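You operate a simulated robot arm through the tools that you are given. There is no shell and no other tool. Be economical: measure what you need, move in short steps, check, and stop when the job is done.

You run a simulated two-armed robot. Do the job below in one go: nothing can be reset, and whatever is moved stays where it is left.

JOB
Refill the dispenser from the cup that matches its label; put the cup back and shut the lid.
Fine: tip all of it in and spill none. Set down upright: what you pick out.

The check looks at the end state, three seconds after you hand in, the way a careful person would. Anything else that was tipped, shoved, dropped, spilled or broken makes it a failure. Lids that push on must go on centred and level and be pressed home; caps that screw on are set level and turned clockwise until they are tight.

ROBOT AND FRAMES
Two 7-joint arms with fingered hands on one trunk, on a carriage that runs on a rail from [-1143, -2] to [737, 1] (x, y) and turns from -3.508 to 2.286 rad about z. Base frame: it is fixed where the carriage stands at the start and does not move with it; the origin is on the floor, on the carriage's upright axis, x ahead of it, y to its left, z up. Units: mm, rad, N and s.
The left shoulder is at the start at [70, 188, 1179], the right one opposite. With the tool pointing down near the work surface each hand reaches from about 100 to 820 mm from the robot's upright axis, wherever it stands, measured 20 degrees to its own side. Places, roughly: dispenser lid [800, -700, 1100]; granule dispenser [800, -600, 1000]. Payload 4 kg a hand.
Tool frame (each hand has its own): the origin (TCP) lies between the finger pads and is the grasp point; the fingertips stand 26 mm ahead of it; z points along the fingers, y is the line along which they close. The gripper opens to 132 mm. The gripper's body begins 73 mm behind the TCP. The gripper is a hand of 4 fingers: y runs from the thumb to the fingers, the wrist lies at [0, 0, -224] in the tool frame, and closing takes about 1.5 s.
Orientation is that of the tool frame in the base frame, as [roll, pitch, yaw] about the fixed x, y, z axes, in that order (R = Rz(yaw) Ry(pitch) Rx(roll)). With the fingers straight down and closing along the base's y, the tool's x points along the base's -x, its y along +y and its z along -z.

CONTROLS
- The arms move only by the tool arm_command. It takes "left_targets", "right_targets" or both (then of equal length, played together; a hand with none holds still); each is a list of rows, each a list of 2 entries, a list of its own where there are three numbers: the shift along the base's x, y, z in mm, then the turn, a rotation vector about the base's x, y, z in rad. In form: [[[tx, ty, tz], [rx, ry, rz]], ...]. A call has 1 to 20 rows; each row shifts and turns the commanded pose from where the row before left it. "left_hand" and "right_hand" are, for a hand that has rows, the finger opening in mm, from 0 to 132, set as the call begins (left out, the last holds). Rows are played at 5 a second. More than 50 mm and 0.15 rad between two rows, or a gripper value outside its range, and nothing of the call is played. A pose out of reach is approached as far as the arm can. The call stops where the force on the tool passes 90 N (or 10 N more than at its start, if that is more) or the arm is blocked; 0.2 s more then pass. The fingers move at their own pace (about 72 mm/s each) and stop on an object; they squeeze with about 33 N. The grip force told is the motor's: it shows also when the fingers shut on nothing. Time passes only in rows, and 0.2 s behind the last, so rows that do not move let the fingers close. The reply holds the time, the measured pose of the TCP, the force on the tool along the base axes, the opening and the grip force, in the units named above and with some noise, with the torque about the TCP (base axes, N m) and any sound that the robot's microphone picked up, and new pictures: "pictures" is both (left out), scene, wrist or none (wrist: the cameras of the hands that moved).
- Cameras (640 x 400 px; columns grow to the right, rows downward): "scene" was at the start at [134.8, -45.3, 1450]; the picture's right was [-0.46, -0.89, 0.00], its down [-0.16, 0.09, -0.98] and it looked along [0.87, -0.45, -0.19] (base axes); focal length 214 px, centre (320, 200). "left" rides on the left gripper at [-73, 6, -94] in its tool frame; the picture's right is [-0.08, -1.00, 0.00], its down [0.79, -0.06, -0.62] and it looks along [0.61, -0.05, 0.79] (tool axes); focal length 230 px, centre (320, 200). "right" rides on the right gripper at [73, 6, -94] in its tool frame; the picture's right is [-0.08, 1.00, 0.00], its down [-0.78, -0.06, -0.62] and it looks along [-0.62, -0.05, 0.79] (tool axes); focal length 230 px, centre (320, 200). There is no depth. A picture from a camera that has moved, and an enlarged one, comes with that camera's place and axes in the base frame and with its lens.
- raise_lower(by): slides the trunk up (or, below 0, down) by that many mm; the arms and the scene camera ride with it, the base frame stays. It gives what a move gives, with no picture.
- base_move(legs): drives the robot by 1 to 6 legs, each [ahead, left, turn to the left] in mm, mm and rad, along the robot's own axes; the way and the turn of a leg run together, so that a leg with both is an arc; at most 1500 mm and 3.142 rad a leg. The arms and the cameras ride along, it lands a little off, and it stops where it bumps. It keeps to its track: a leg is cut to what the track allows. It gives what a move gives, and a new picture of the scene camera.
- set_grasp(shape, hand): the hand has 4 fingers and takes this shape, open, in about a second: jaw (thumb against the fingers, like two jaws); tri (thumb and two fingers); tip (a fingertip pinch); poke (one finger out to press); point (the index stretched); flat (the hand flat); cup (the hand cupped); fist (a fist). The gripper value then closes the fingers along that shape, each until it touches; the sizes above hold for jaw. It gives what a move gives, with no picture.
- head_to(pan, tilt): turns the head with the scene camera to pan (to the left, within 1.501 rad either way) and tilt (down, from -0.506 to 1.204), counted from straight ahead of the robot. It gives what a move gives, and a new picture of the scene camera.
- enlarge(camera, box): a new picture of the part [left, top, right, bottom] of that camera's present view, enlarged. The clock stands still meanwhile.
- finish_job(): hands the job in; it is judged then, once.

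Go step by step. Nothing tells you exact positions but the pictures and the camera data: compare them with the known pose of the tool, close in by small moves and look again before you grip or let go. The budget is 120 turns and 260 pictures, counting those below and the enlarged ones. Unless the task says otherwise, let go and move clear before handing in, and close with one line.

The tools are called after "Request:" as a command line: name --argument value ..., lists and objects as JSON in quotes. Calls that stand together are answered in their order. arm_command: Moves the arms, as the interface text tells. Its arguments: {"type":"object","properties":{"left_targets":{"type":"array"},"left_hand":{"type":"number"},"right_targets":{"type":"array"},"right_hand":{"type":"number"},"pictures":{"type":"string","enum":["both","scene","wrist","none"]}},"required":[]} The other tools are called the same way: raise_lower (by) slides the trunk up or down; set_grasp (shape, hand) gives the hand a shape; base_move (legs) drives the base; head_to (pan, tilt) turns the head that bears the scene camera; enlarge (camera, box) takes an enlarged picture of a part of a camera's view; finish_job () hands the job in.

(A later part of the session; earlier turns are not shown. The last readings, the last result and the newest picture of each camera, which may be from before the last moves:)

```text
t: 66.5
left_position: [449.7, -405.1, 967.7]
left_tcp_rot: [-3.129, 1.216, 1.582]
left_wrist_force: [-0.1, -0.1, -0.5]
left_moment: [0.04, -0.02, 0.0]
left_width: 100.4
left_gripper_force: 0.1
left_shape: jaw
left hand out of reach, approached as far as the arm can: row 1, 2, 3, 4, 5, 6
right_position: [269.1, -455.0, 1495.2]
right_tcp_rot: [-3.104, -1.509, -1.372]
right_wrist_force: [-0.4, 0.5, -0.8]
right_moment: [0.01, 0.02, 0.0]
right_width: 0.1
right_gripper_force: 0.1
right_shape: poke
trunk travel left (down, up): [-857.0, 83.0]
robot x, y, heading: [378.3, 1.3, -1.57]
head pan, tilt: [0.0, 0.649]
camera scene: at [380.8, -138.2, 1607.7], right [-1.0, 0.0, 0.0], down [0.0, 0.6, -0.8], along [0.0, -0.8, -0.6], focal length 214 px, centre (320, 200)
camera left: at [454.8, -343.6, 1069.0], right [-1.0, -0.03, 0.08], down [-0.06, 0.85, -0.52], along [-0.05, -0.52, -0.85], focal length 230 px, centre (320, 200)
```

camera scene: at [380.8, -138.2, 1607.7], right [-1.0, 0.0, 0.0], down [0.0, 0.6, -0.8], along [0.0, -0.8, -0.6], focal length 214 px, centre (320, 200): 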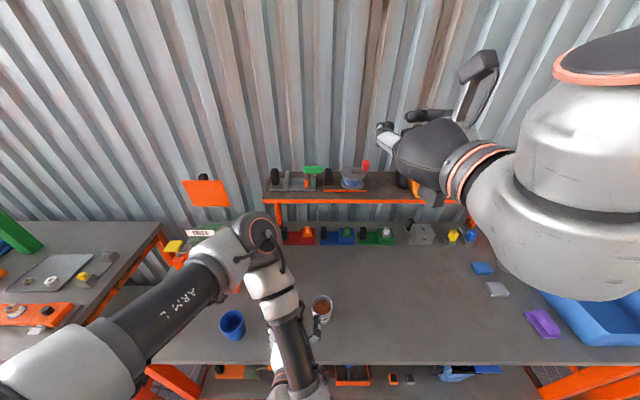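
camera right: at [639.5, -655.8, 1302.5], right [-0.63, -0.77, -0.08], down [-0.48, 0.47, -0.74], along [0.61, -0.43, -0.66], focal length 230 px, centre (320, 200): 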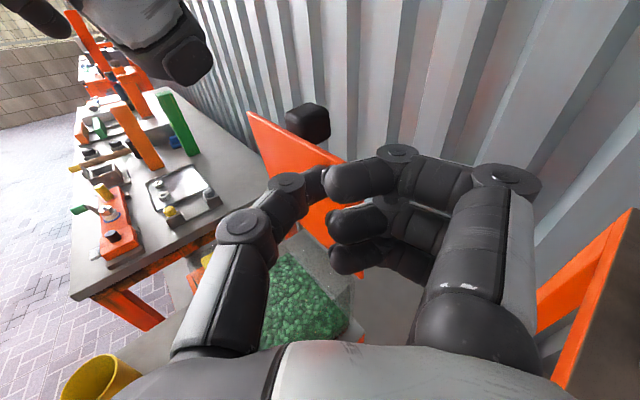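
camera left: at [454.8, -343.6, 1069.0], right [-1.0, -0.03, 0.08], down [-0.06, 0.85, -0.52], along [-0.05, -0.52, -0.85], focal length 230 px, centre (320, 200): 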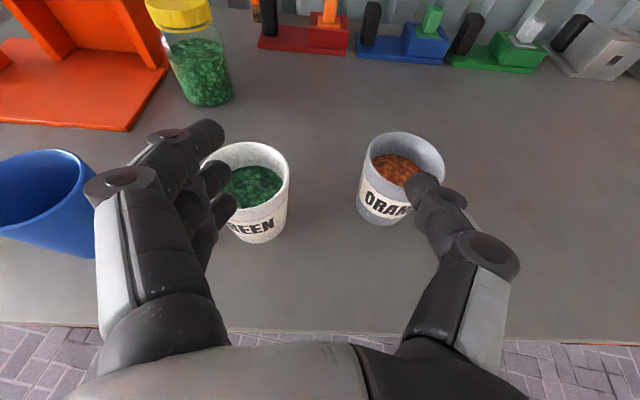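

The hand drifted inward at the arm's limit, so I'll lift it clear of the rims and shift the robot 75 mm left for a better posture.

Request:
arm_command --left_targets '[[[0, 0, 40], [0, 0, 0]], [[0, 0, 40], [0, 0, 0]], [[0, 0, 0], [0, 0, 0]]]' --pictures "none"

Request:
base_move --legs '[[0, 75, 0]]'

Request:
arm_command --left_targets '[[[-3, 20, -10], [0, 0, 0]], [[-3, 20, -10], [0, 0, 0]], [[-3, 20, -10], [0, 0, 0]], [[0, 0, -20], [0, 0, 0]], [[0, 0, 0], [0, 0, 0]]]'

```text
t: 67.3
left_position: [449.1, -407.4, 1047.5]
left_tcp_rot: [-3.128, 1.219, 1.583]
left_wrist_force: [-0.6, -0.6, 0.0]
left_moment: [-0.02, 0.02, -0.01]
left_width: 100.3
left_gripper_force: 0.0
left_shape: jaw
right_position: [271.9, -456.1, 1494.3]
right_tcp_rot: [-3.111, -1.508, -1.362]
right_wrist_force: [0.3, -0.6, 0.0]
right_moment: [0.02, 0.02, 0.01]
right_width: 0.2
right_gripper_force: 0.0
right_shape: poke
trunk travel left (down, up): [-857.0, 83.0]
robot x, y, heading: [380.2, 2.9, -1.564]
head pan, tilt: [0.0, 0.649]
```

```text
t: 68.3
left_position: [516.8, -406.5, 1047.9]
left_tcp_rot: [3.141, 1.223, 1.569]
left_wrist_force: [-0.6, -1.0, 0.1]
left_moment: [0.0, -0.04, 0.05]
left_width: 100.2
left_gripper_force: 0.2
left_shape: jaw
right_position: [336.1, -455.7, 1494.6]
right_tcp_rot: [-3.014, -1.508, -1.461]
right_wrist_force: [-1.1, -0.2, -0.4]
right_moment: [-0.02, -0.04, 0.0]
right_width: 0.0
right_gripper_force: 0.1
right_shape: poke
trunk travel left (down, up): [-857.0, 83.0]
robot x, y, heading: [449.7, 0.6, -1.571]
head pan, tilt: [0.0, 0.649]
camera scene: at [446.6, -138.5, 1607.6], right [-1.0, 0.0, -0.01], down [0.0, 0.6, -0.8], along [0.01, -0.8, -0.6], focal length 214 px, centre (320, 200)
```

scene: 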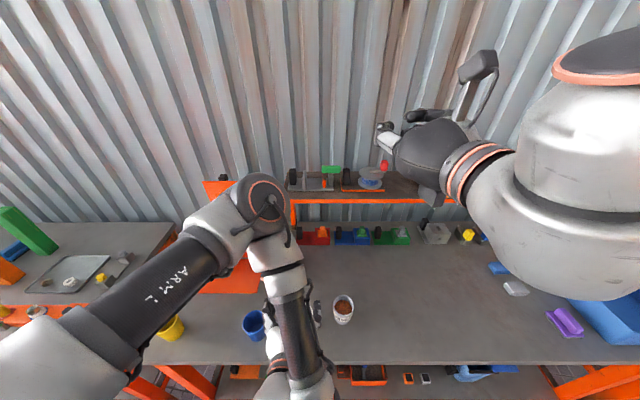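

```text
t: 69.5
left_position: [512.4, -394.7, 995.2]
left_tcp_rot: [-3.126, 1.221, 1.581]
left_wrist_force: [-0.4, 0.0, -0.2]
left_moment: [-0.03, 0.0, 0.0]
left_width: 100.4
left_gripper_force: 0.0
left_shape: jaw
left hand out of reach, approached as far as the arm can: row 1, 2, 3
right_position: [340.6, -454.3, 1496.1]
right_tcp_rot: [-3.085, -1.506, -1.389]
right_wrist_force: [-0.2, -0.6, 0.3]
right_moment: [-0.01, 0.01, 0.01]
right_width: 0.2
right_gripper_force: 0.1
right_shape: poke
trunk travel left (down, up): [-857.0, 83.0]
robot x, y, heading: [454.0, 0.7, -1.564]
head pan, tilt: [0.0, 0.649]
camera scene: at [453.5, -138.8, 1607.6], right [-1.0, 0.0, 0.0], down [0.0, 0.6, -0.8], along [0.0, -0.8, -0.6], focal length 214 px, centre (320, 200)
camera left: at [517.7, -332.2, 1096.6], right [-1.0, -0.03, 0.08], down [-0.06, 0.85, -0.53], along [-0.05, -0.53, -0.85], focal length 230 px, centre (320, 200)
```

scene: 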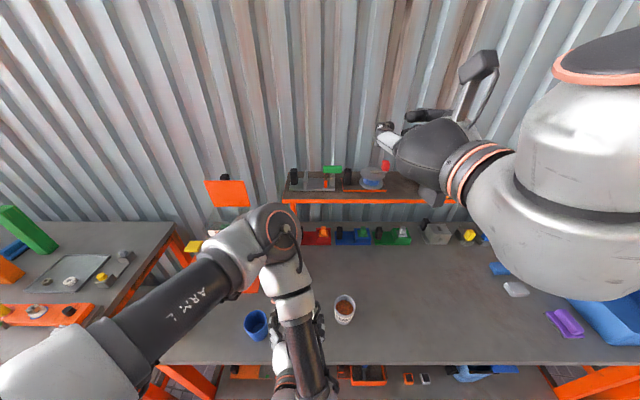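
left: 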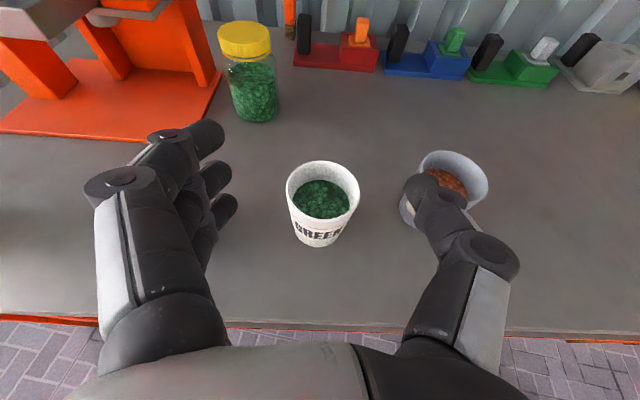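

Reaching down from high shoulders jams the wrist. A low-shoulder stance should suit a near-horizontal side grasp better, so I'll bring the hand back up first and then lower the trunk.

Request:
arm_command --left_targets '[[[2, -6, 40], [0.02, 0, 0]], [[2, -6, 40], [0.02, 0, 0]], [[2, -6, 40], [0.02, 0, 0]], [[2, -6, 40], [0, 0, 0]], [[2, -6, 40], [0, 0, 0]], [[2, -6, 40], [0, 0, 0]], [[2, -6, 40], [0, 0, 0]], [[2, -6, 40], [0, 0, 0]], [[2, 0, 35], [0, 0, 0]], [[0, 0, 0], [0, 0, 0]]]' --pictures "scene"

```text
t: 71.8
left_position: [530.4, -444.0, 1351.2]
left_tcp_rot: [-3.129, 1.162, 1.583]
left_wrist_force: [0.0, 0.3, -0.4]
left_moment: [0.02, -0.03, -0.01]
left_width: 100.3
left_gripper_force: 0.2
left_shape: jaw
right_position: [342.3, -455.1, 1494.2]
right_tcp_rot: [-3.099, -1.504, -1.378]
right_wrist_force: [0.0, 0.8, -0.2]
right_moment: [-0.03, -0.01, 0.0]
right_width: 0.0
right_gripper_force: 0.1
right_shape: poke
trunk travel left (down, up): [-857.0, 83.0]
robot x, y, heading: [451.7, -1.1, -1.567]
head pan, tilt: [0.0, 0.649]
camera scene: at [454.8, -138.9, 1607.6], right [-1.0, 0.0, 0.0], down [0.0, 0.6, -0.8], along [0.0, -0.8, -0.6], focal length 214 px, centre (320, 200)
```

scene: 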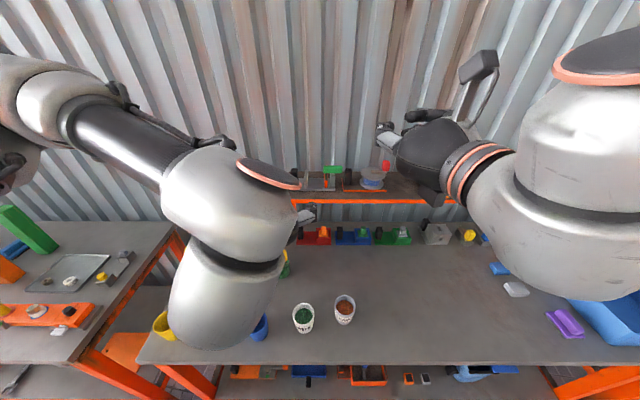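

The arm is back in its side-elbow posture. Lowering the trunk.

Request:
raise_lower --by -300

Request:
arm_command --left_targets '[[[0, 20, 0], [0, 0, 0]], [[0, 20, 0], [0, 0, 0]], [[0, 20, 0], [0, 0, 0]], [[0, 10, 0], [0, 0, 0]], [[0, 0, 0], [0, 0, 0]]]'

```text
t: 74.8
left_position: [530.0, -443.7, 1051.6]
left_tcp_rot: [-3.128, 1.16, 1.582]
left_wrist_force: [0.1, -0.5, -0.3]
left_moment: [0.01, 0.02, -0.02]
left_width: 100.2
left_gripper_force: 0.0
left_shape: jaw
right_position: [343.3, -454.1, 1194.6]
right_tcp_rot: [-3.103, -1.506, -1.371]
right_wrist_force: [0.3, 0.1, 0.7]
right_moment: [-0.01, 0.0, 0.01]
right_width: 0.0
right_gripper_force: 0.0
right_shape: poke
trunk travel left (down, up): [-557.0, 383.0]
robot x, y, heading: [453.6, -3.3, -1.568]
head pan, tilt: [0.0, 0.649]
```

```text
t: 76.0
left_position: [529.4, -384.1, 1050.2]
left_tcp_rot: [-3.132, 1.159, 1.582]
left_wrist_force: [-0.3, -1.0, 0.4]
left_moment: [-0.02, 0.0, 0.01]
left_width: 100.5
left_gripper_force: 0.1
left_shape: jaw
left hand out of reach, approached as far as the arm can: row 4
right_position: [342.6, -455.7, 1195.7]
right_tcp_rot: [-3.1, -1.507, -1.376]
right_wrist_force: [-0.8, 0.9, -0.5]
right_moment: [0.0, 0.07, 0.02]
right_width: 0.0
right_gripper_force: 0.0
right_shape: poke
trunk travel left (down, up): [-557.0, 383.0]
robot x, y, heading: [451.5, -1.2, -1.564]
head pan, tilt: [0.0, 0.649]
camera scene: at [454.9, -138.3, 1307.7], right [-1.0, 0.0, 0.0], down [0.0, 0.6, -0.8], along [0.0, -0.8, -0.6], focal length 214 px, centre (320, 200)
camera left: at [534.9, -326.7, 1155.9], right [-1.0, -0.03, 0.07], down [-0.07, 0.88, -0.47], along [-0.05, -0.48, -0.88], focal length 230 px, centre (320, 200)
```

scene: 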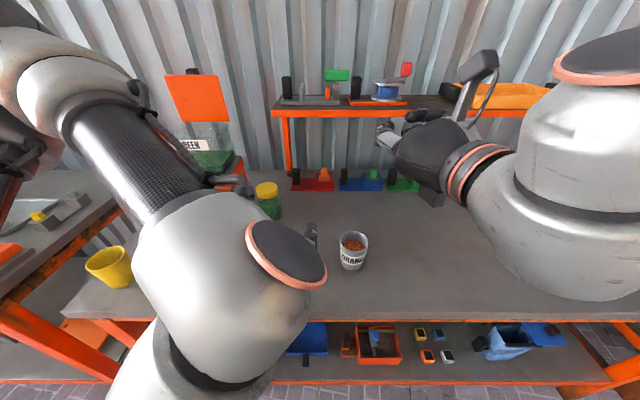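
left: 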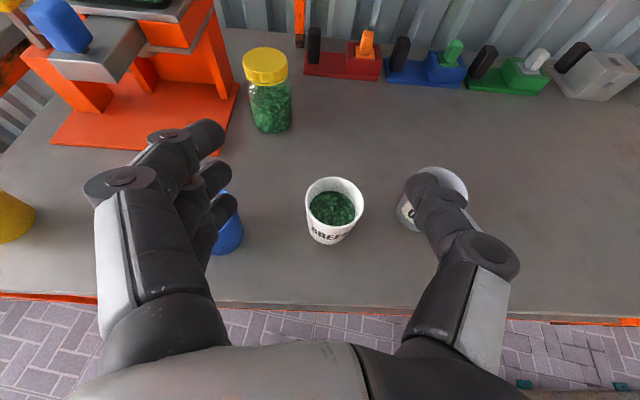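

Good posture now. I'll centre on the cup in x and lower the trunk to the pre-grasp height.

Request:
arm_command --left_targets '[[[-11, 0, 0], [0, 0, 0]], [[-11, 0, 0], [0, 0, 0]], [[0, 0, 0], [0, 0, 0]]]' --pictures "none"

Request:
raise_lower --by -125

Request:
enlarge --camera "left" --box '[0, 0, 640, 400]'

Request:
enlarge --camera "scene" --box '[0, 0, 640, 400]'

```text
t: 76.8
left_position: [506.9, -383.9, 1051.1]
left_tcp_rot: [-3.129, 1.161, 1.587]
left_wrist_force: [0.4, -0.4, 1.0]
left_moment: [0.0, -0.03, 0.03]
left_width: 100.5
left_gripper_force: 0.0
left_shape: jaw
right_position: [343.6, -454.6, 1194.6]
right_tcp_rot: [-3.108, -1.506, -1.37]
right_wrist_force: [-0.5, 0.1, 0.7]
right_moment: [-0.04, 0.0, -0.01]
right_width: 0.0
right_gripper_force: 0.2
right_shape: poke
trunk travel left (down, up): [-557.0, 383.0]
robot x, y, heading: [454.5, 0.9, -1.569]
head pan, tilt: [0.0, 0.649]
```

```text
t: 78.3
left_position: [507.6, -383.4, 926.7]
left_tcp_rot: [-3.127, 1.161, 1.584]
left_wrist_force: [-0.2, -0.3, -0.8]
left_moment: [-0.03, -0.01, -0.04]
left_width: 100.2
left_gripper_force: 0.0
left_shape: jaw
right_position: [342.5, -455.1, 1068.8]
right_tcp_rot: [-3.102, -1.506, -1.371]
right_wrist_force: [0.1, -1.0, 0.5]
right_moment: [0.01, -0.01, -0.03]
right_width: 0.0
right_gripper_force: 0.1
right_shape: poke
trunk travel left (down, up): [-432.0, 508.0]
robot x, y, heading: [453.5, 1.9, -1.568]
head pan, tilt: [0.0, 0.649]
```

```text
1.00 times, centred on (320, 200) of left
camera zoom: at [513.5, -327.0, 1031.0], right [-1.0, -0.03, 0.08], down [-0.06, 0.88, -0.47], along [-0.05, -0.48, -0.88], focal length 230 px, centre (320, 200)
```

zoom: 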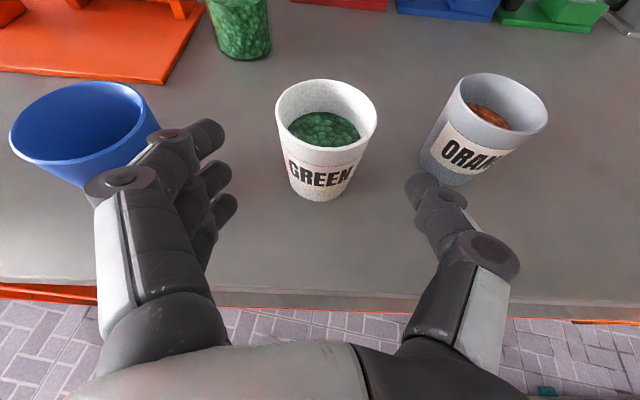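

```text
1.00 times, centred on (320, 200) of scene
camera zoom: at [455.1, -138.5, 1182.7], right [-1.0, 0.0, 0.0], down [0.0, 0.6, -0.8], along [0.0, -0.8, -0.6], focal length 214 px, centre (320, 200)
```

zoom: 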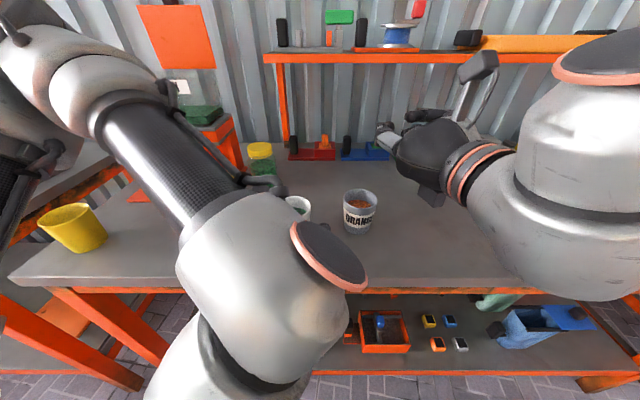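

The view is clear: the cup sits between thumb and fingers. I'll narrow the opening a little and advance along the tool axis.

Request:
arm_command --left_targets '[[[0, 0, 0], [0, 0, 0]], [[0, -12, -8], [0, 0, 0]], [[0, -14, -8], [0, 0, 0]], [[-1, -14, -8], [0, 0, 0]], [[0, 0, 0], [0, 0, 0]]]' --left_hand 94 --pictures "wrist"

```text
t: 79.5
left_position: [505.8, -424.3, 902.9]
left_tcp_rot: [-3.129, 1.16, 1.582]
left_wrist_force: [-0.9, 0.5, -0.1]
left_moment: [0.0, -0.01, -0.01]
left_width: 94.3
left_gripper_force: 0.0
left_shape: jaw
right_position: [344.3, -454.8, 1070.3]
right_tcp_rot: [-3.102, -1.507, -1.373]
right_wrist_force: [0.8, 0.4, 0.0]
right_moment: [-0.01, -0.04, -0.03]
right_width: 0.0
right_gripper_force: 0.1
right_shape: poke
trunk travel left (down, up): [-432.0, 508.0]
robot x, y, heading: [453.8, 1.5, -1.566]
head pan, tilt: [0.0, 0.649]
camera left: at [512.1, -367.3, 1007.0], right [-1.0, -0.03, 0.08], down [-0.06, 0.88, -0.47], along [-0.05, -0.48, -0.88], focal length 230 px, centre (320, 200)
```

left: 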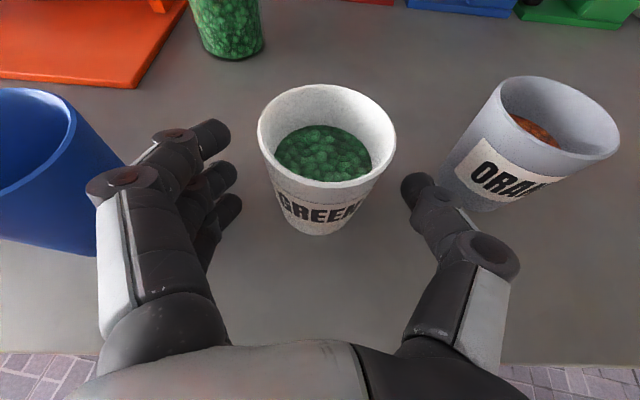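

The finger knuckle comes close to the blue cup, so I'll narrow the opening further and shift slightly away before continuing.

Request:
arm_command --left_targets '[[[-2, 0, 0], [0, 0, 0]], [[-2, 0, 0], [0, 0, 0]], [[0, -6, -3], [0, 0, 0]], [[0, -6, -3], [0, 0, 0]], [[0, 0, 0], [0, 0, 0]]]' --left_hand 84 --pictures "wrist"

```text
t: 80.7
left_position: [502.3, -436.3, 897.2]
left_tcp_rot: [-3.128, 1.16, 1.584]
left_wrist_force: [0.5, 1.3, 0.3]
left_moment: [-0.03, 0.07, -0.03]
left_width: 84.2
left_gripper_force: 0.1
left_shape: jaw
right_position: [343.3, -455.4, 1069.0]
right_tcp_rot: [-3.1, -1.507, -1.373]
right_wrist_force: [0.5, -0.3, -0.3]
right_moment: [-0.02, 0.0, 0.01]
right_width: 0.2
right_gripper_force: 0.0
right_shape: poke
trunk travel left (down, up): [-432.0, 508.0]
robot x, y, heading: [455.2, -1.2, -1.57]
head pan, tilt: [0.0, 0.649]
camera left: at [508.2, -379.1, 1000.6], right [-1.0, -0.03, 0.08], down [-0.06, 0.88, -0.47], along [-0.05, -0.48, -0.88], focal length 230 px, centre (320, 200)
```

left: 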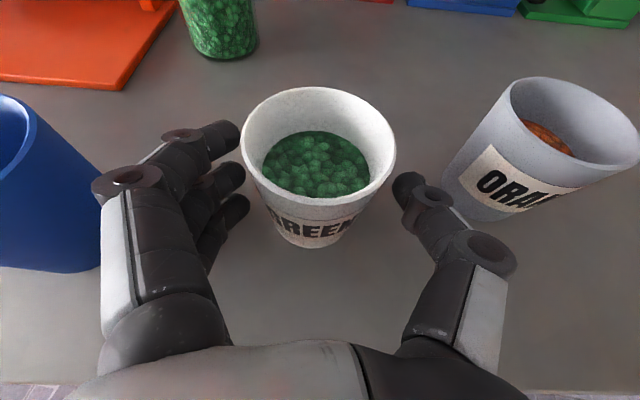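

Request:
arm_command --left_targets '[[[1, -5, -2], [0, 0, 0]], [[0, -5, -2], [0, 0, 0]], [[0, 0, 0], [0, 0, 0]]]' --pictures "wrist"

Request:
arm_command --left_targets '[[[0, 0, 0], [0, 0, 0]], [[0, 0, 0], [0, 0, 0]], [[0, 0, 0], [0, 0, 0]], [[0, 0, 0], [0, 0, 0]], [[0, 0, 0], [0, 0, 0]]]' --left_hand 40 --pictures "wrist"

```text
t: 81.5
left_position: [504.3, -446.6, 892.7]
left_tcp_rot: [-3.128, 1.161, 1.583]
left_wrist_force: [0.1, -0.2, 0.5]
left_moment: [0.02, -0.02, -0.01]
left_width: 84.4
left_gripper_force: 0.0
left_shape: jaw
right_position: [343.7, -456.1, 1069.3]
right_tcp_rot: [-3.102, -1.506, -1.373]
right_wrist_force: [-0.4, -0.2, -0.2]
right_moment: [-0.03, -0.01, 0.02]
right_width: 0.4
right_gripper_force: 0.0
right_shape: poke
trunk travel left (down, up): [-432.0, 508.0]
robot x, y, heading: [454.0, -1.2, -1.568]
head pan, tilt: [0.0, 0.649]
camera left: at [509.3, -389.1, 996.8], right [-1.0, -0.03, 0.08], down [-0.06, 0.88, -0.47], along [-0.05, -0.48, -0.88], focal length 230 px, centre (320, 200)
```

left: 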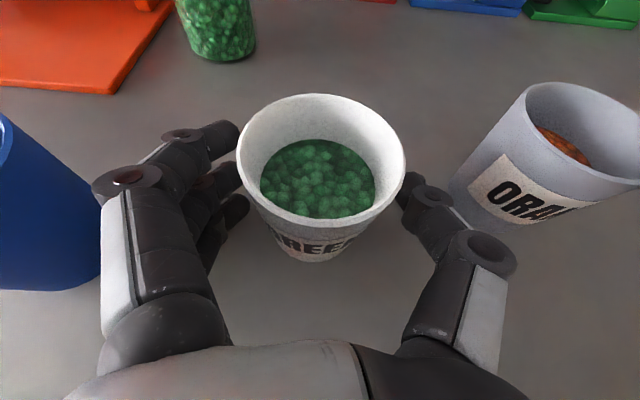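

```text
t: 82.7
left_position: [502.7, -446.2, 892.7]
left_tcp_rot: [-3.127, 1.161, 1.582]
left_wrist_force: [-0.8, 0.4, -0.8]
left_moment: [-0.02, -0.02, 0.02]
left_width: 49.1
left_gripper_force: 33.3
left_shape: jaw
right_position: [342.4, -455.6, 1068.6]
right_tcp_rot: [-3.1, -1.505, -1.373]
right_wrist_force: [-0.2, 0.1, 0.7]
right_moment: [0.0, 0.04, -0.01]
right_width: 0.0
right_gripper_force: 0.0
right_shape: poke
trunk travel left (down, up): [-432.0, 508.0]
robot x, y, heading: [453.7, -2.4, -1.568]
head pan, tilt: [0.0, 0.649]
camera left: at [509.3, -389.1, 996.8], right [-1.0, -0.03, 0.08], down [-0.06, 0.88, -0.47], along [-0.05, -0.48, -0.88], focal length 230 px, centre (320, 200)
```

left: 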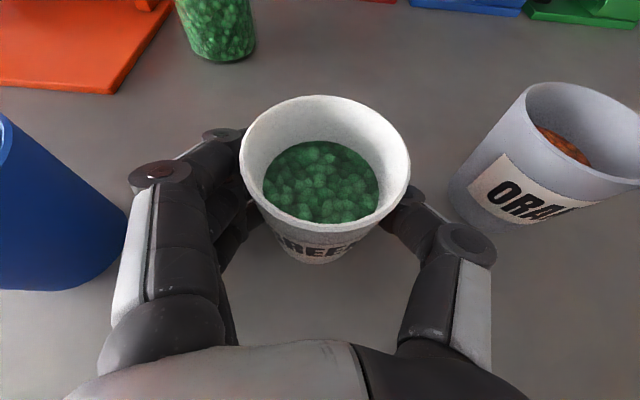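

Firm grip. I'll lift with the trunk, a little first as a check.

Request:
raise_lower --by 40

Request:
enlarge --camera "left" --box '[0, 0, 640, 400]'

```text
t: 83.5
left_position: [503.2, -446.8, 932.0]
left_tcp_rot: [-3.127, 1.161, 1.582]
left_wrist_force: [0.7, 0.3, -0.4]
left_moment: [0.01, -0.01, 0.0]
left_width: 49.1
left_gripper_force: 32.7
left_shape: jaw
right_position: [343.1, -455.7, 1109.3]
right_tcp_rot: [-3.1, -1.505, -1.376]
right_wrist_force: [0.9, -0.4, -0.6]
right_moment: [0.0, -0.04, -0.01]
right_width: 0.0
right_gripper_force: 0.1
right_shape: poke
trunk travel left (down, up): [-472.0, 468.0]
robot x, y, heading: [449.5, -1.3, -1.566]
head pan, tilt: [0.0, 0.649]
```

```text
1.00 times, centred on (320, 200) of left
camera zoom: at [509.3, -389.4, 1036.7], right [-1.0, -0.03, 0.08], down [-0.06, 0.88, -0.47], along [-0.05, -0.48, -0.88], focal length 230 px, centre (320, 200)
```

zoom: 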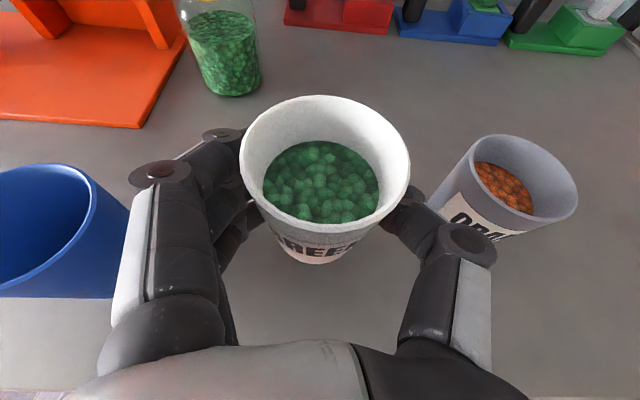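

Lift is clean and level. I'll raise well above the hopper height and drive to the dispenser.

Request:
raise_lower --by 310

Request:
base_move --legs '[[0, 235, 0]]'

```text
t: 86.6
left_position: [503.9, -445.0, 1242.2]
left_tcp_rot: [-3.128, 1.16, 1.583]
left_wrist_force: [0.3, -0.3, -1.2]
left_moment: [-0.03, 0.0, 0.0]
left_width: 49.0
left_gripper_force: 32.9
left_shape: jaw
right_position: [342.8, -455.9, 1419.6]
right_tcp_rot: [-3.102, -1.505, -1.373]
right_wrist_force: [-0.5, -0.8, -0.3]
right_moment: [0.0, 0.01, -0.04]
right_width: 0.0
right_gripper_force: 0.1
right_shape: poke
trunk travel left (down, up): [-782.0, 158.0]
robot x, y, heading: [455.7, -0.6, -1.569]
head pan, tilt: [0.0, 0.649]
```

```text
t: 88.4
left_position: [737.0, -445.1, 1242.8]
left_tcp_rot: [-3.132, 1.162, 1.579]
left_wrist_force: [-0.5, 0.0, -1.1]
left_moment: [-0.01, 0.03, 0.05]
left_width: 49.1
left_gripper_force: 33.5
left_shape: jaw
right_position: [576.7, -455.3, 1418.7]
right_tcp_rot: [-3.07, -1.507, -1.403]
right_wrist_force: [0.7, 0.0, 0.0]
right_moment: [0.0, 0.0, 0.03]
right_width: 0.1
right_gripper_force: 0.0
right_shape: poke
trunk travel left (down, up): [-782.0, 158.0]
robot x, y, heading: [688.5, 5.6, -1.569]
head pan, tilt: [0.0, 0.649]
camera scene: at [687.7, -138.4, 1532.6], right [-1.0, 0.0, 0.0], down [0.0, 0.6, -0.8], along [0.0, -0.8, -0.6], focal length 214 px, centre (320, 200)
```

scene: 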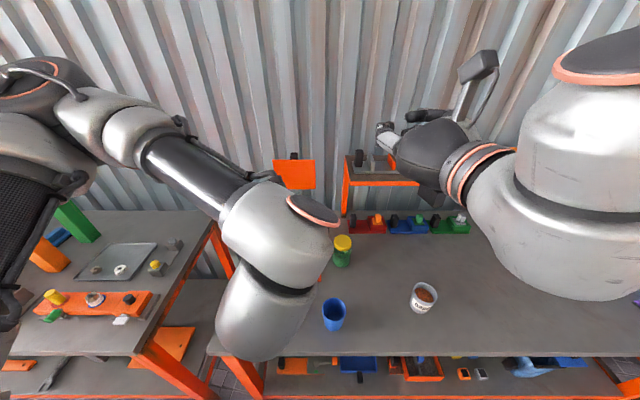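

Now forward over the hopper's near-left part, keeping the cup upright.

Request:
arm_command --left_targets '[[[1, -30, -3], [0, 0, 0]], [[1, -35, -3], [0, 0, 0]], [[1, -35, -3], [0, 0, 0]], [[0, -35, -3], [0, 0, 0]], [[0, -35, -3], [0, 0, 0]], [[0, -35, -3], [0, 0, 0]], [[0, -18, -2], [0, 0, 0]], [[0, 0, 0], [0, 0, 0]]]'

```text
t: 90.2
left_position: [742.3, -669.4, 1222.3]
left_tcp_rot: [-3.129, 1.16, 1.582]
left_wrist_force: [1.0, 0.5, -1.3]
left_moment: [-0.02, 0.01, -0.01]
left_width: 48.6
left_gripper_force: 33.0
left_shape: jaw
right_position: [578.2, -455.4, 1420.4]
right_tcp_rot: [-3.095, -1.508, -1.378]
right_wrist_force: [-0.2, 0.2, 0.7]
right_moment: [-0.04, 0.02, -0.01]
right_width: 0.0
right_gripper_force: 0.1
right_shape: poke
trunk travel left (down, up): [-782.0, 158.0]
robot x, y, heading: [684.9, -0.5, -1.567]
head pan, tilt: [0.0, 0.649]
camera scene: at [690.0, -138.1, 1532.7], right [-1.0, 0.0, 0.0], down [0.0, 0.6, -0.8], along [0.0, -0.8, -0.6], focal length 214 px, centre (320, 200)
camera left: at [748.5, -611.7, 1326.5], right [-1.0, -0.03, 0.08], down [-0.06, 0.88, -0.47], along [-0.05, -0.48, -0.88], focal length 230 px, centre (320, 200)
```

scene: 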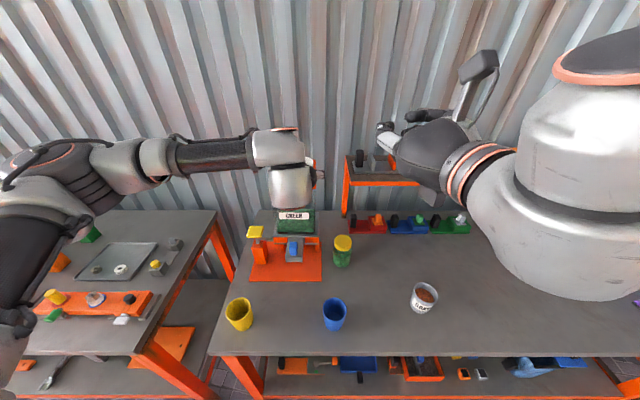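
left: 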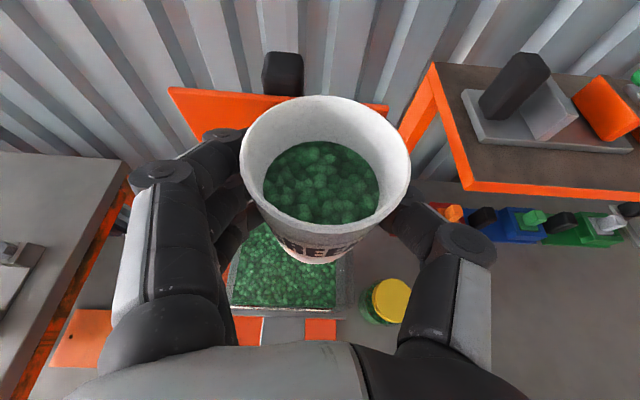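

The cup is above the hopper and well clear of the lid. I'll start rolling the cup toward +x in stages.

Request:
arm_command --left_targets '[[[0, 0, 0], [0, 0.08, 0]], [[0, 0, 0], [0, 0.08, 0]], [[0, 0, 0], [0, 0.08, 0]], [[0, 0, 0], [0, 0.08, 0]], [[0, 0, 0], [0, 0.08, 0]], [[0, 0, 0], [0, 0.08, 0]], [[0, 0, 0], [0, 0.08, 0]], [[0, 0, 0], [0, 0.08, 0]], [[0, 0, 0], [0, 0, 0]]]'

```text
t: 92.2
left_position: [741.3, -669.1, 1222.6]
left_tcp_rot: [-2.058, 0.824, 2.516]
left_wrist_force: [-0.5, 0.0, -0.3]
left_moment: [0.03, 0.0, 0.02]
left_width: 48.6
left_gripper_force: 33.4
left_shape: jaw
right_position: [577.8, -456.0, 1419.5]
right_tcp_rot: [-3.095, -1.505, -1.379]
right_wrist_force: [0.1, -0.1, -0.3]
right_moment: [0.02, 0.03, -0.05]
right_width: 0.0
right_gripper_force: 0.0
right_shape: poke
trunk travel left (down, up): [-782.0, 158.0]
robot x, y, heading: [688.1, 3.4, -1.565]
head pan, tilt: [0.0, 0.649]
camera scene: at [690.0, -138.5, 1532.6], right [-1.0, 0.0, 0.0], down [0.0, 0.6, -0.8], along [0.0, -0.8, -0.6], focal length 214 px, centre (320, 200)
camera left: at [808.5, -611.6, 1302.3], right [-0.75, -0.03, 0.66], down [-0.33, 0.88, -0.34], along [-0.57, -0.48, -0.67], focal length 230 px, centre (320, 200)
```

scene: 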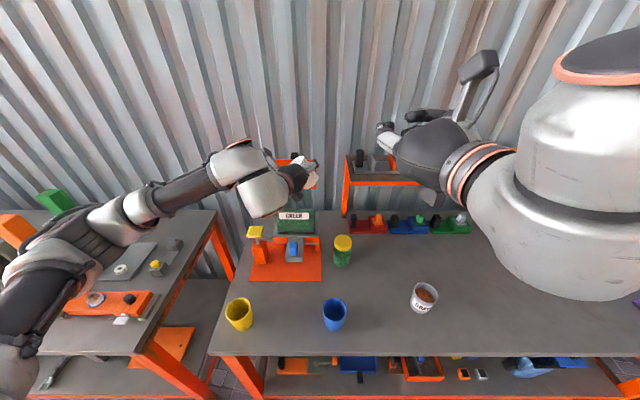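
left: 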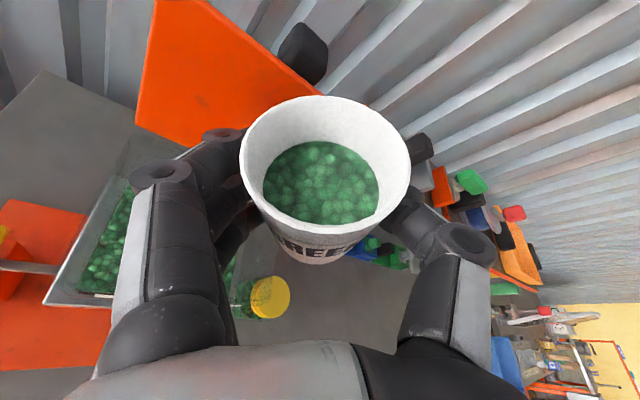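

Tracking well and nothing is flowing yet. Continuing to roll.

Request:
arm_command --left_targets '[[[0, 0, 0], [0, 0.08, 0]], [[0, 0, 0], [0, 0.08, 0]], [[0, 0, 0], [0, 0.08, 0]], [[0, 0, 0], [0, 0.08, 0]], [[0, 0, 0], [0, 0.08, 0]], [[0, 0, 0], [0, 0.08, 0]], [[0, 0, 0], [0, 0.08, 0]], [[0, 0, 0], [0, 0, 0]]]'

```text
t: 94.0
left_position: [743.0, -669.2, 1222.0]
left_tcp_rot: [-1.723, 0.343, 2.697]
left_wrist_force: [-0.2, 0.0, -0.9]
left_moment: [0.02, -0.01, 0.01]
left_width: 48.4
left_gripper_force: 33.0
left_shape: jaw
right_position: [578.2, -455.4, 1419.3]
right_tcp_rot: [-3.1, -1.507, -1.373]
right_wrist_force: [-0.6, -0.1, 0.6]
right_moment: [-0.02, -0.02, -0.04]
right_width: 0.1
right_gripper_force: 0.0
right_shape: poke
trunk travel left (down, up): [-782.0, 158.0]
robot x, y, heading: [687.5, 2.9, -1.572]
head pan, tilt: [0.0, 0.649]
camera scene: at [690.5, -138.3, 1532.7], right [-1.0, 0.0, 0.0], down [0.0, 0.6, -0.8], along [0.0, -0.8, -0.6], focal length 214 px, centre (320, 200)
camera left: at [842.4, -612.7, 1254.7], right [-0.3, -0.02, 0.95], down [-0.46, 0.88, -0.12], along [-0.84, -0.47, -0.28], focal length 230 px, centre (320, 200)
```

scene: 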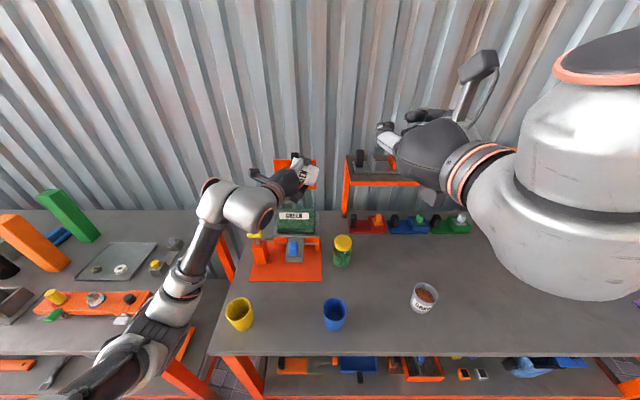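
left: 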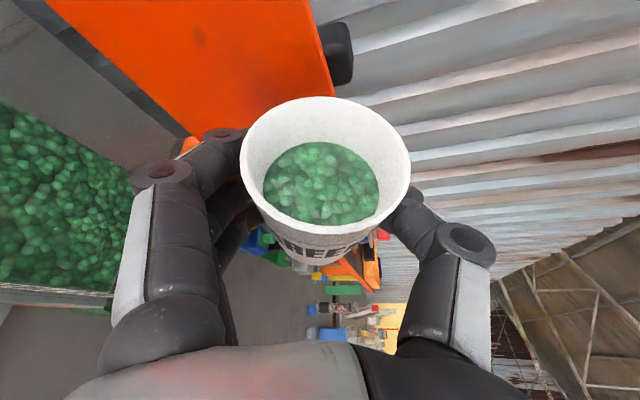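

Request:
arm_command --left_targets '[[[0, 0, 0], [0, 0.08, 0]], [[0, 0, 0], [0, 0.08, 0]], [[0, 0, 0], [0, 0.08, 0]], [[0, 0, 0], [0, 0.08, 0]], [[0, 0, 0], [0, 0.08, 0]], [[0, 0, 0], [0, 0, 0]], [[0, 0, 0], [0, 0, 0]]]'

Request:
enlarge --camera "scene" --box '[220, 130, 360, 290]'

```text
t: 95.6
left_position: [741.5, -668.7, 1221.9]
left_tcp_rot: [-1.557, -0.03, 2.731]
left_wrist_force: [0.1, -0.4, -0.8]
left_moment: [-0.01, -0.02, 0.01]
left_width: 47.9
left_gripper_force: 32.7
left_shape: jaw
right_position: [578.6, -456.5, 1419.0]
right_tcp_rot: [-3.093, -1.507, -1.381]
right_wrist_force: [-0.6, 0.4, -0.7]
right_moment: [-0.01, 0.0, 0.0]
right_width: 0.1
right_gripper_force: 0.1
right_shape: poke
trunk travel left (down, up): [-782.0, 158.0]
robot x, y, heading: [685.6, 5.0, -1.567]
head pan, tilt: [0.0, 0.649]
camera scene: at [689.7, -138.3, 1532.6], right [-1.0, 0.0, 0.0], down [0.0, 0.6, -0.8], along [0.0, -0.8, -0.6], focal length 214 px, centre (320, 200)
camera left: at [844.7, -612.0, 1213.4], right [0.1, -0.03, 0.99], down [-0.47, 0.88, 0.08], along [-0.88, -0.48, 0.08], focal length 230 px, centre (320, 200)
```

scene: 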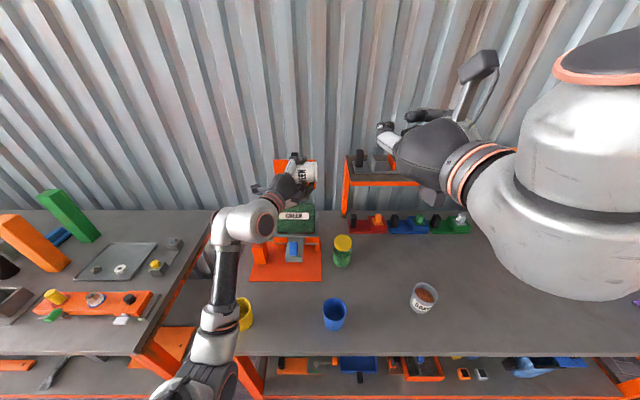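
left: 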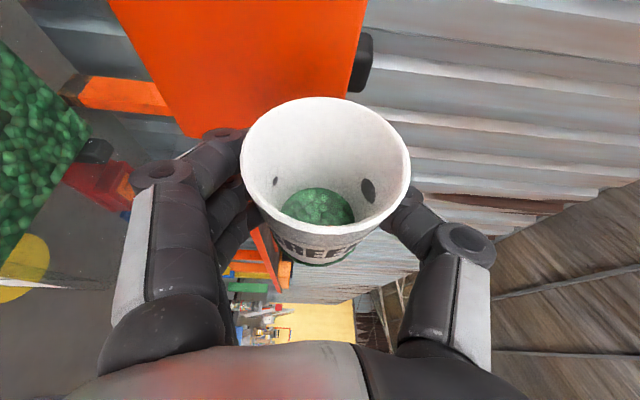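

```text
2.50 times, centred on (290, 210) of scene
camera zoom: at [689.7, -138.3, 1532.6], right [-1.0, 0.0, 0.0], down [0.0, 0.6, -0.8], along [0.0, -0.8, -0.6], focal length 536 px, centre (395, 175)
```

zoom: 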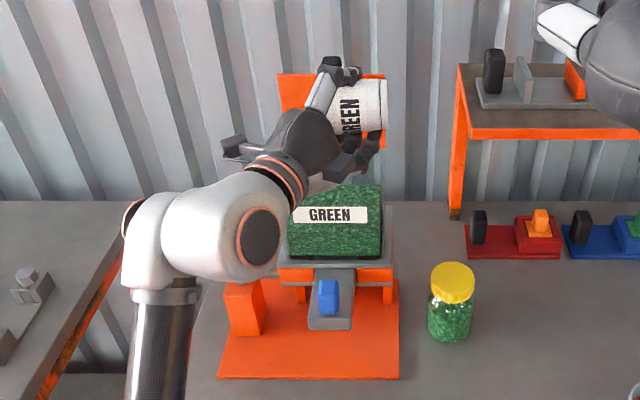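

Granules are pouring into the hopper and nothing has spilled. Continuing the roll to empty the cup.

Request:
arm_command --left_targets '[[[0, 0, 0], [0, 0.08, 0]], [[0, 0, 0], [0, 0.08, 0]], [[0, 0, 0], [0, 0.08, 0]], [[0, 0, 0], [0, 0.08, 0]], [[0, 0, 0], [0, 0.08, 0]], [[0, 0, 0], [0, 0.08, 0]], [[0, 0, 0], [0, 0, 0]], [[0, 0, 0], [0, 0, 0]]]'

Request:
enlarge --camera "scene" --box '[220, 130, 360, 290]'

```text
t: 97.4
left_position: [762.8, -676.2, 1223.8]
left_tcp_rot: [-1.358, -0.393, 2.71]
left_wrist_force: [0.6, 0.2, 0.9]
left_moment: [0.0, -0.03, 0.02]
left_width: 48.1
left_gripper_force: 32.9
left_shape: jaw
right_position: [579.1, -455.0, 1419.4]
right_tcp_rot: [-3.097, -1.507, -1.377]
right_wrist_force: [0.0, -0.9, -0.2]
right_moment: [0.0, -0.01, -0.03]
right_width: 0.0
right_gripper_force: 0.0
right_shape: poke
trunk travel left (down, up): [-782.0, 158.0]
robot x, y, heading: [687.3, -0.4, -1.567]
head pan, tilt: [0.0, 0.649]
camera scene: at [690.3, -138.5, 1532.6], right [-1.0, 0.0, 0.0], down [0.0, 0.6, -0.8], along [0.0, -0.8, -0.6], focal length 214 px, centre (320, 200)
camera left: at [853.8, -618.0, 1171.8], right [0.49, 0.0, 0.87], down [-0.43, 0.87, 0.24], along [-0.76, -0.49, 0.43], focal length 230 px, centre (320, 200)
```

scene: 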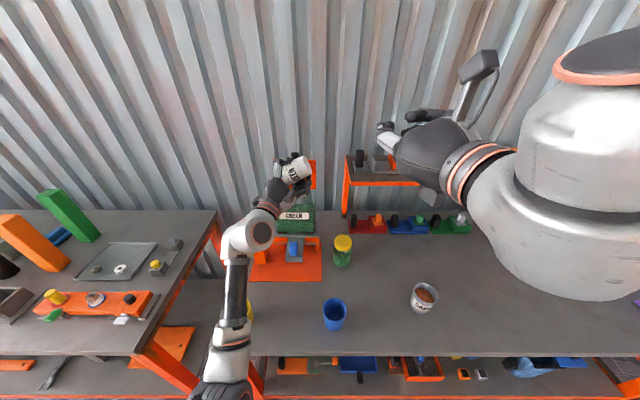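
left: 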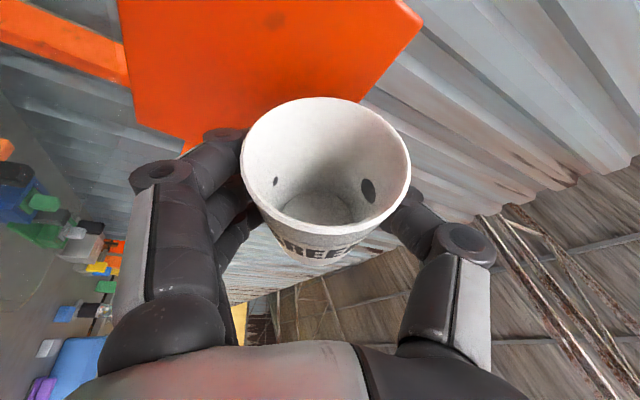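

```text
2.50 times, centred on (290, 210) of scene
camera zoom: at [690.3, -138.5, 1532.6], right [-1.0, 0.0, 0.0], down [0.0, 0.6, -0.8], along [0.0, -0.8, -0.6], focal length 536 px, centre (395, 175)
```

zoom: 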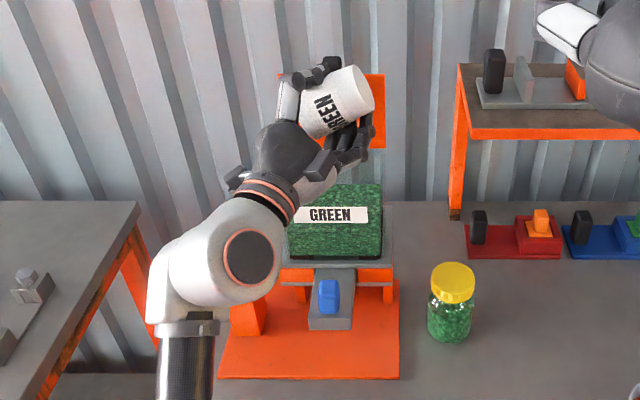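

The cup is empty and everything went into the hopper. I'll roll it back upright along the same path.

Request:
arm_command --left_targets '[[[-5, 2, 0], [0, -0.1, 0]], [[-5, 2, 0], [0, -0.1, 0]], [[-5, 3, 0], [0, -0.1, 0]], [[-5, 0, 0], [0, -0.1, 0]], [[0, 0, 0], [0, -0.1, 0]], [[0, 0, 0], [0, -0.1, 0]], [[0, 0, 0], [0, -0.1, 0]], [[0, 0, 0], [0, -0.1, 0]], [[0, 0, 0], [0, -0.1, 0]], [[0, 0, 0], [0, -0.1, 0]], [[0, 0, 0], [0, -0.1, 0]], [[0, 0, 0], [0, -0.1, 0]], [[0, 0, 0], [0, -0.1, 0]], [[0, 0, 0], [0, -0.1, 0]], [[0, 0, 0], [0, -0.1, 0]], [[0, 0, 0], [0, -0.1, 0]], [[0, 0, 0], [0, -0.1, 0]], [[0, 0, 0], [0, -0.1, 0]], [[0, 0, 0], [0, -0.1, 0]], [[0, 0, 0], [0, 0, 0]]]'

```text
t: 99.1
left_position: [791.8, -676.5, 1180.3]
left_tcp_rot: [-1.741, 0.381, 2.764]
left_wrist_force: [-0.3, 0.4, -1.0]
left_moment: [0.0, -0.01, -0.01]
left_width: 48.1
left_gripper_force: 33.1
left_shape: jaw
left hand out of reach, approached as far as the arm can: row 8
right_position: [580.7, -455.1, 1418.7]
right_tcp_rot: [-3.112, -1.507, -1.362]
right_wrist_force: [0.1, 1.2, -0.3]
right_moment: [0.0, 0.01, -0.03]
right_width: 0.0
right_gripper_force: 0.0
right_shape: poke
trunk travel left (down, up): [-782.0, 158.0]
robot x, y, heading: [688.4, 3.2, -1.565]
head pan, tilt: [0.0, 0.649]
stopped in row 8 (left hand): the arm was blocked; the commanded pose is now the measured one
camera scene: at [692.6, -138.8, 1532.6], right [-1.0, 0.0, 0.0], down [0.0, 0.6, -0.8], along [0.0, -0.8, -0.6], focal length 214 px, centre (320, 200)
camera left: at [884.4, -613.1, 1218.0], right [-0.34, -0.05, 0.94], down [-0.51, 0.85, -0.14], along [-0.79, -0.53, -0.31], focal length 230 px, centre (320, 200)
```

scene: 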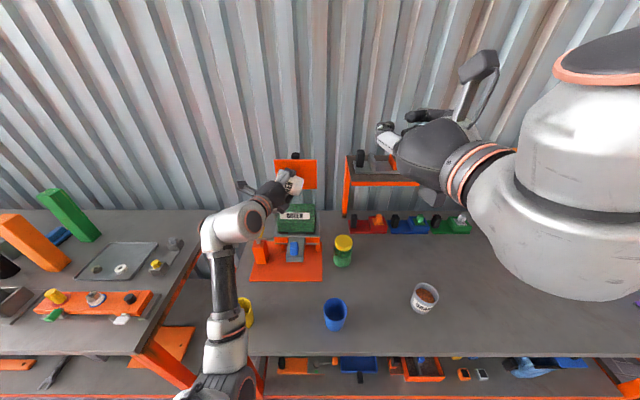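
left: 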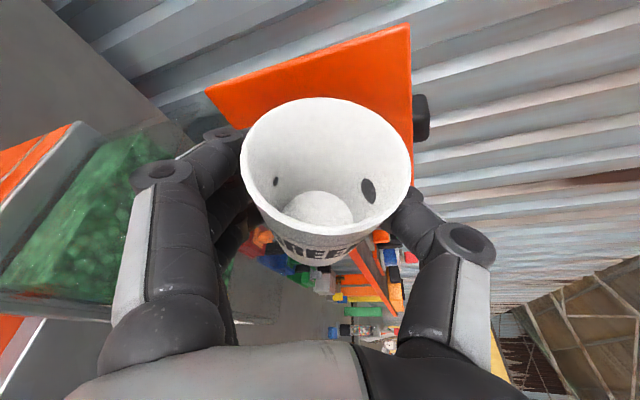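

The arm was blocked with a drift down and right. I'll lift and recentre before continuing the roll-back.

Request:
arm_command --left_targets '[[[0, 0, 12], [0, 0, 0]], [[-5, 2, 12], [0, 0, 0]], [[-10, 2, 12], [0, 0, 0]], [[-12, 2, 8], [0, 0, 0]], [[-12, 2, 0], [0, 0, 0]], [[0, 0, 0], [0, 0, 0]]]'

Request:
enlarge --camera "scene" --box '[200, 130, 360, 290]'

```text
t: 100.5
left_position: [789.9, -675.0, 1194.4]
left_tcp_rot: [-1.74, 0.38, 2.763]
left_wrist_force: [0.7, 0.6, -0.7]
left_moment: [-0.05, 0.02, 0.0]
left_width: 48.0
left_gripper_force: 33.2
left_shape: jaw
left hand out of reach, approached as far as the arm can: row 2, 3, 4, 5
right_position: [578.4, -456.6, 1417.9]
right_tcp_rot: [-3.094, -1.505, -1.381]
right_wrist_force: [-0.9, -0.2, 0.2]
right_moment: [0.0, 0.0, 0.02]
right_width: 0.1
right_gripper_force: 0.1
right_shape: poke
trunk travel left (down, up): [-782.0, 158.0]
robot x, y, heading: [685.9, 0.5, -1.57]
head pan, tilt: [0.0, 0.649]
camera scene: at [690.1, -138.3, 1532.6], right [-1.0, 0.0, 0.0], down [0.0, 0.6, -0.8], along [0.0, -0.8, -0.6], focal length 214 px, centre (320, 200)
camera left: at [884.0, -612.1, 1230.7], right [-0.34, -0.05, 0.94], down [-0.51, 0.85, -0.14], along [-0.79, -0.53, -0.31], focal length 230 px, centre (320, 200)
```

scene: 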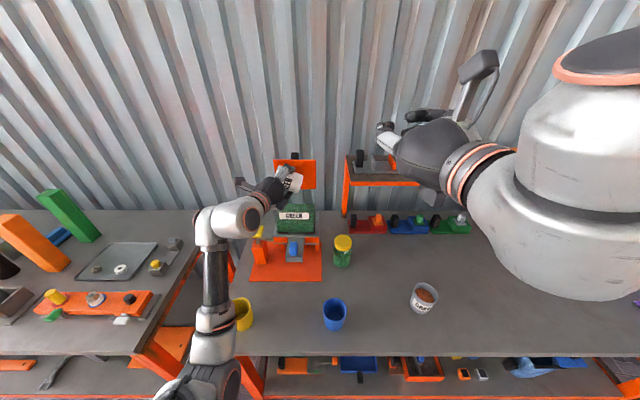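
left: 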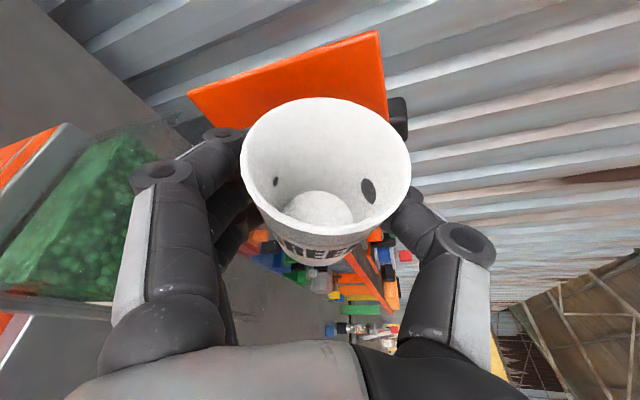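

```text
2.50 times, centred on (280, 210) of scene
camera zoom: at [690.1, -138.3, 1532.6], right [-1.0, 0.0, 0.0], down [0.0, 0.6, -0.8], along [0.0, -0.8, -0.6], focal length 536 px, centre (420, 175)
```

zoom: 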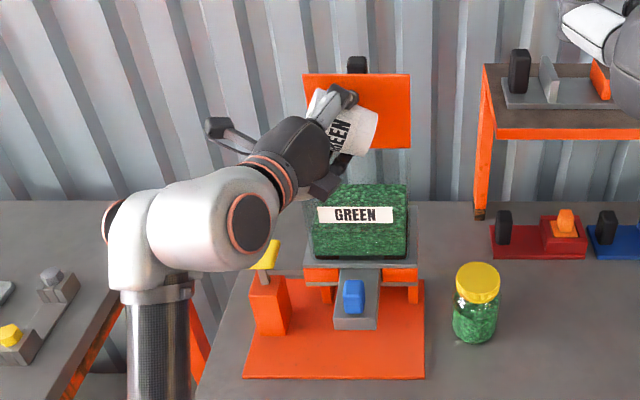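

I'll draw the hand back toward the robot, where the arm has more freedom, and check the posture.

Request:
arm_command --left_targets '[[[0, 10, 15], [0, 0, 0]], [[0, 20, 15], [0, 0, 0]], [[0, 25, 10], [0, 0, 0]], [[0, 25, 10], [0, 0, 0]], [[0, 25, 5], [0, 0, 0]], [[0, 0, 0], [0, 0, 0]]]' --pictures "scene"

```text
t: 101.9
left_position: [794.1, -569.5, 1245.9]
left_tcp_rot: [-1.742, 0.379, 2.764]
left_wrist_force: [-0.5, 0.1, -0.4]
left_moment: [0.04, -0.01, 0.02]
left_width: 47.1
left_gripper_force: 32.9
left_shape: jaw
left hand out of reach, approached as far as the arm can: row 1
right_position: [577.8, -455.9, 1418.7]
right_tcp_rot: [-3.097, -1.505, -1.378]
right_wrist_force: [-0.1, -0.3, 0.5]
right_moment: [-0.03, -0.02, -0.01]
right_width: 0.0
right_gripper_force: 0.1
right_shape: poke
trunk travel left (down, up): [-782.0, 158.0]
robot x, y, heading: [685.7, -1.3, -1.567]
head pan, tilt: [0.0, 0.649]
camera scene: at [690.4, -138.7, 1532.6], right [-1.0, 0.0, 0.0], down [0.0, 0.6, -0.8], along [0.0, -0.8, -0.6], focal length 214 px, centre (320, 200)
```

scene: 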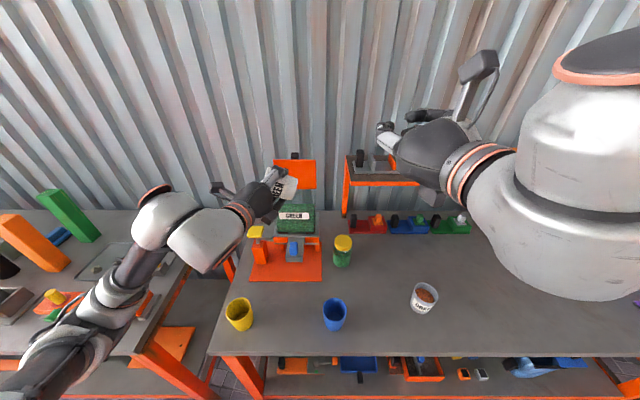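

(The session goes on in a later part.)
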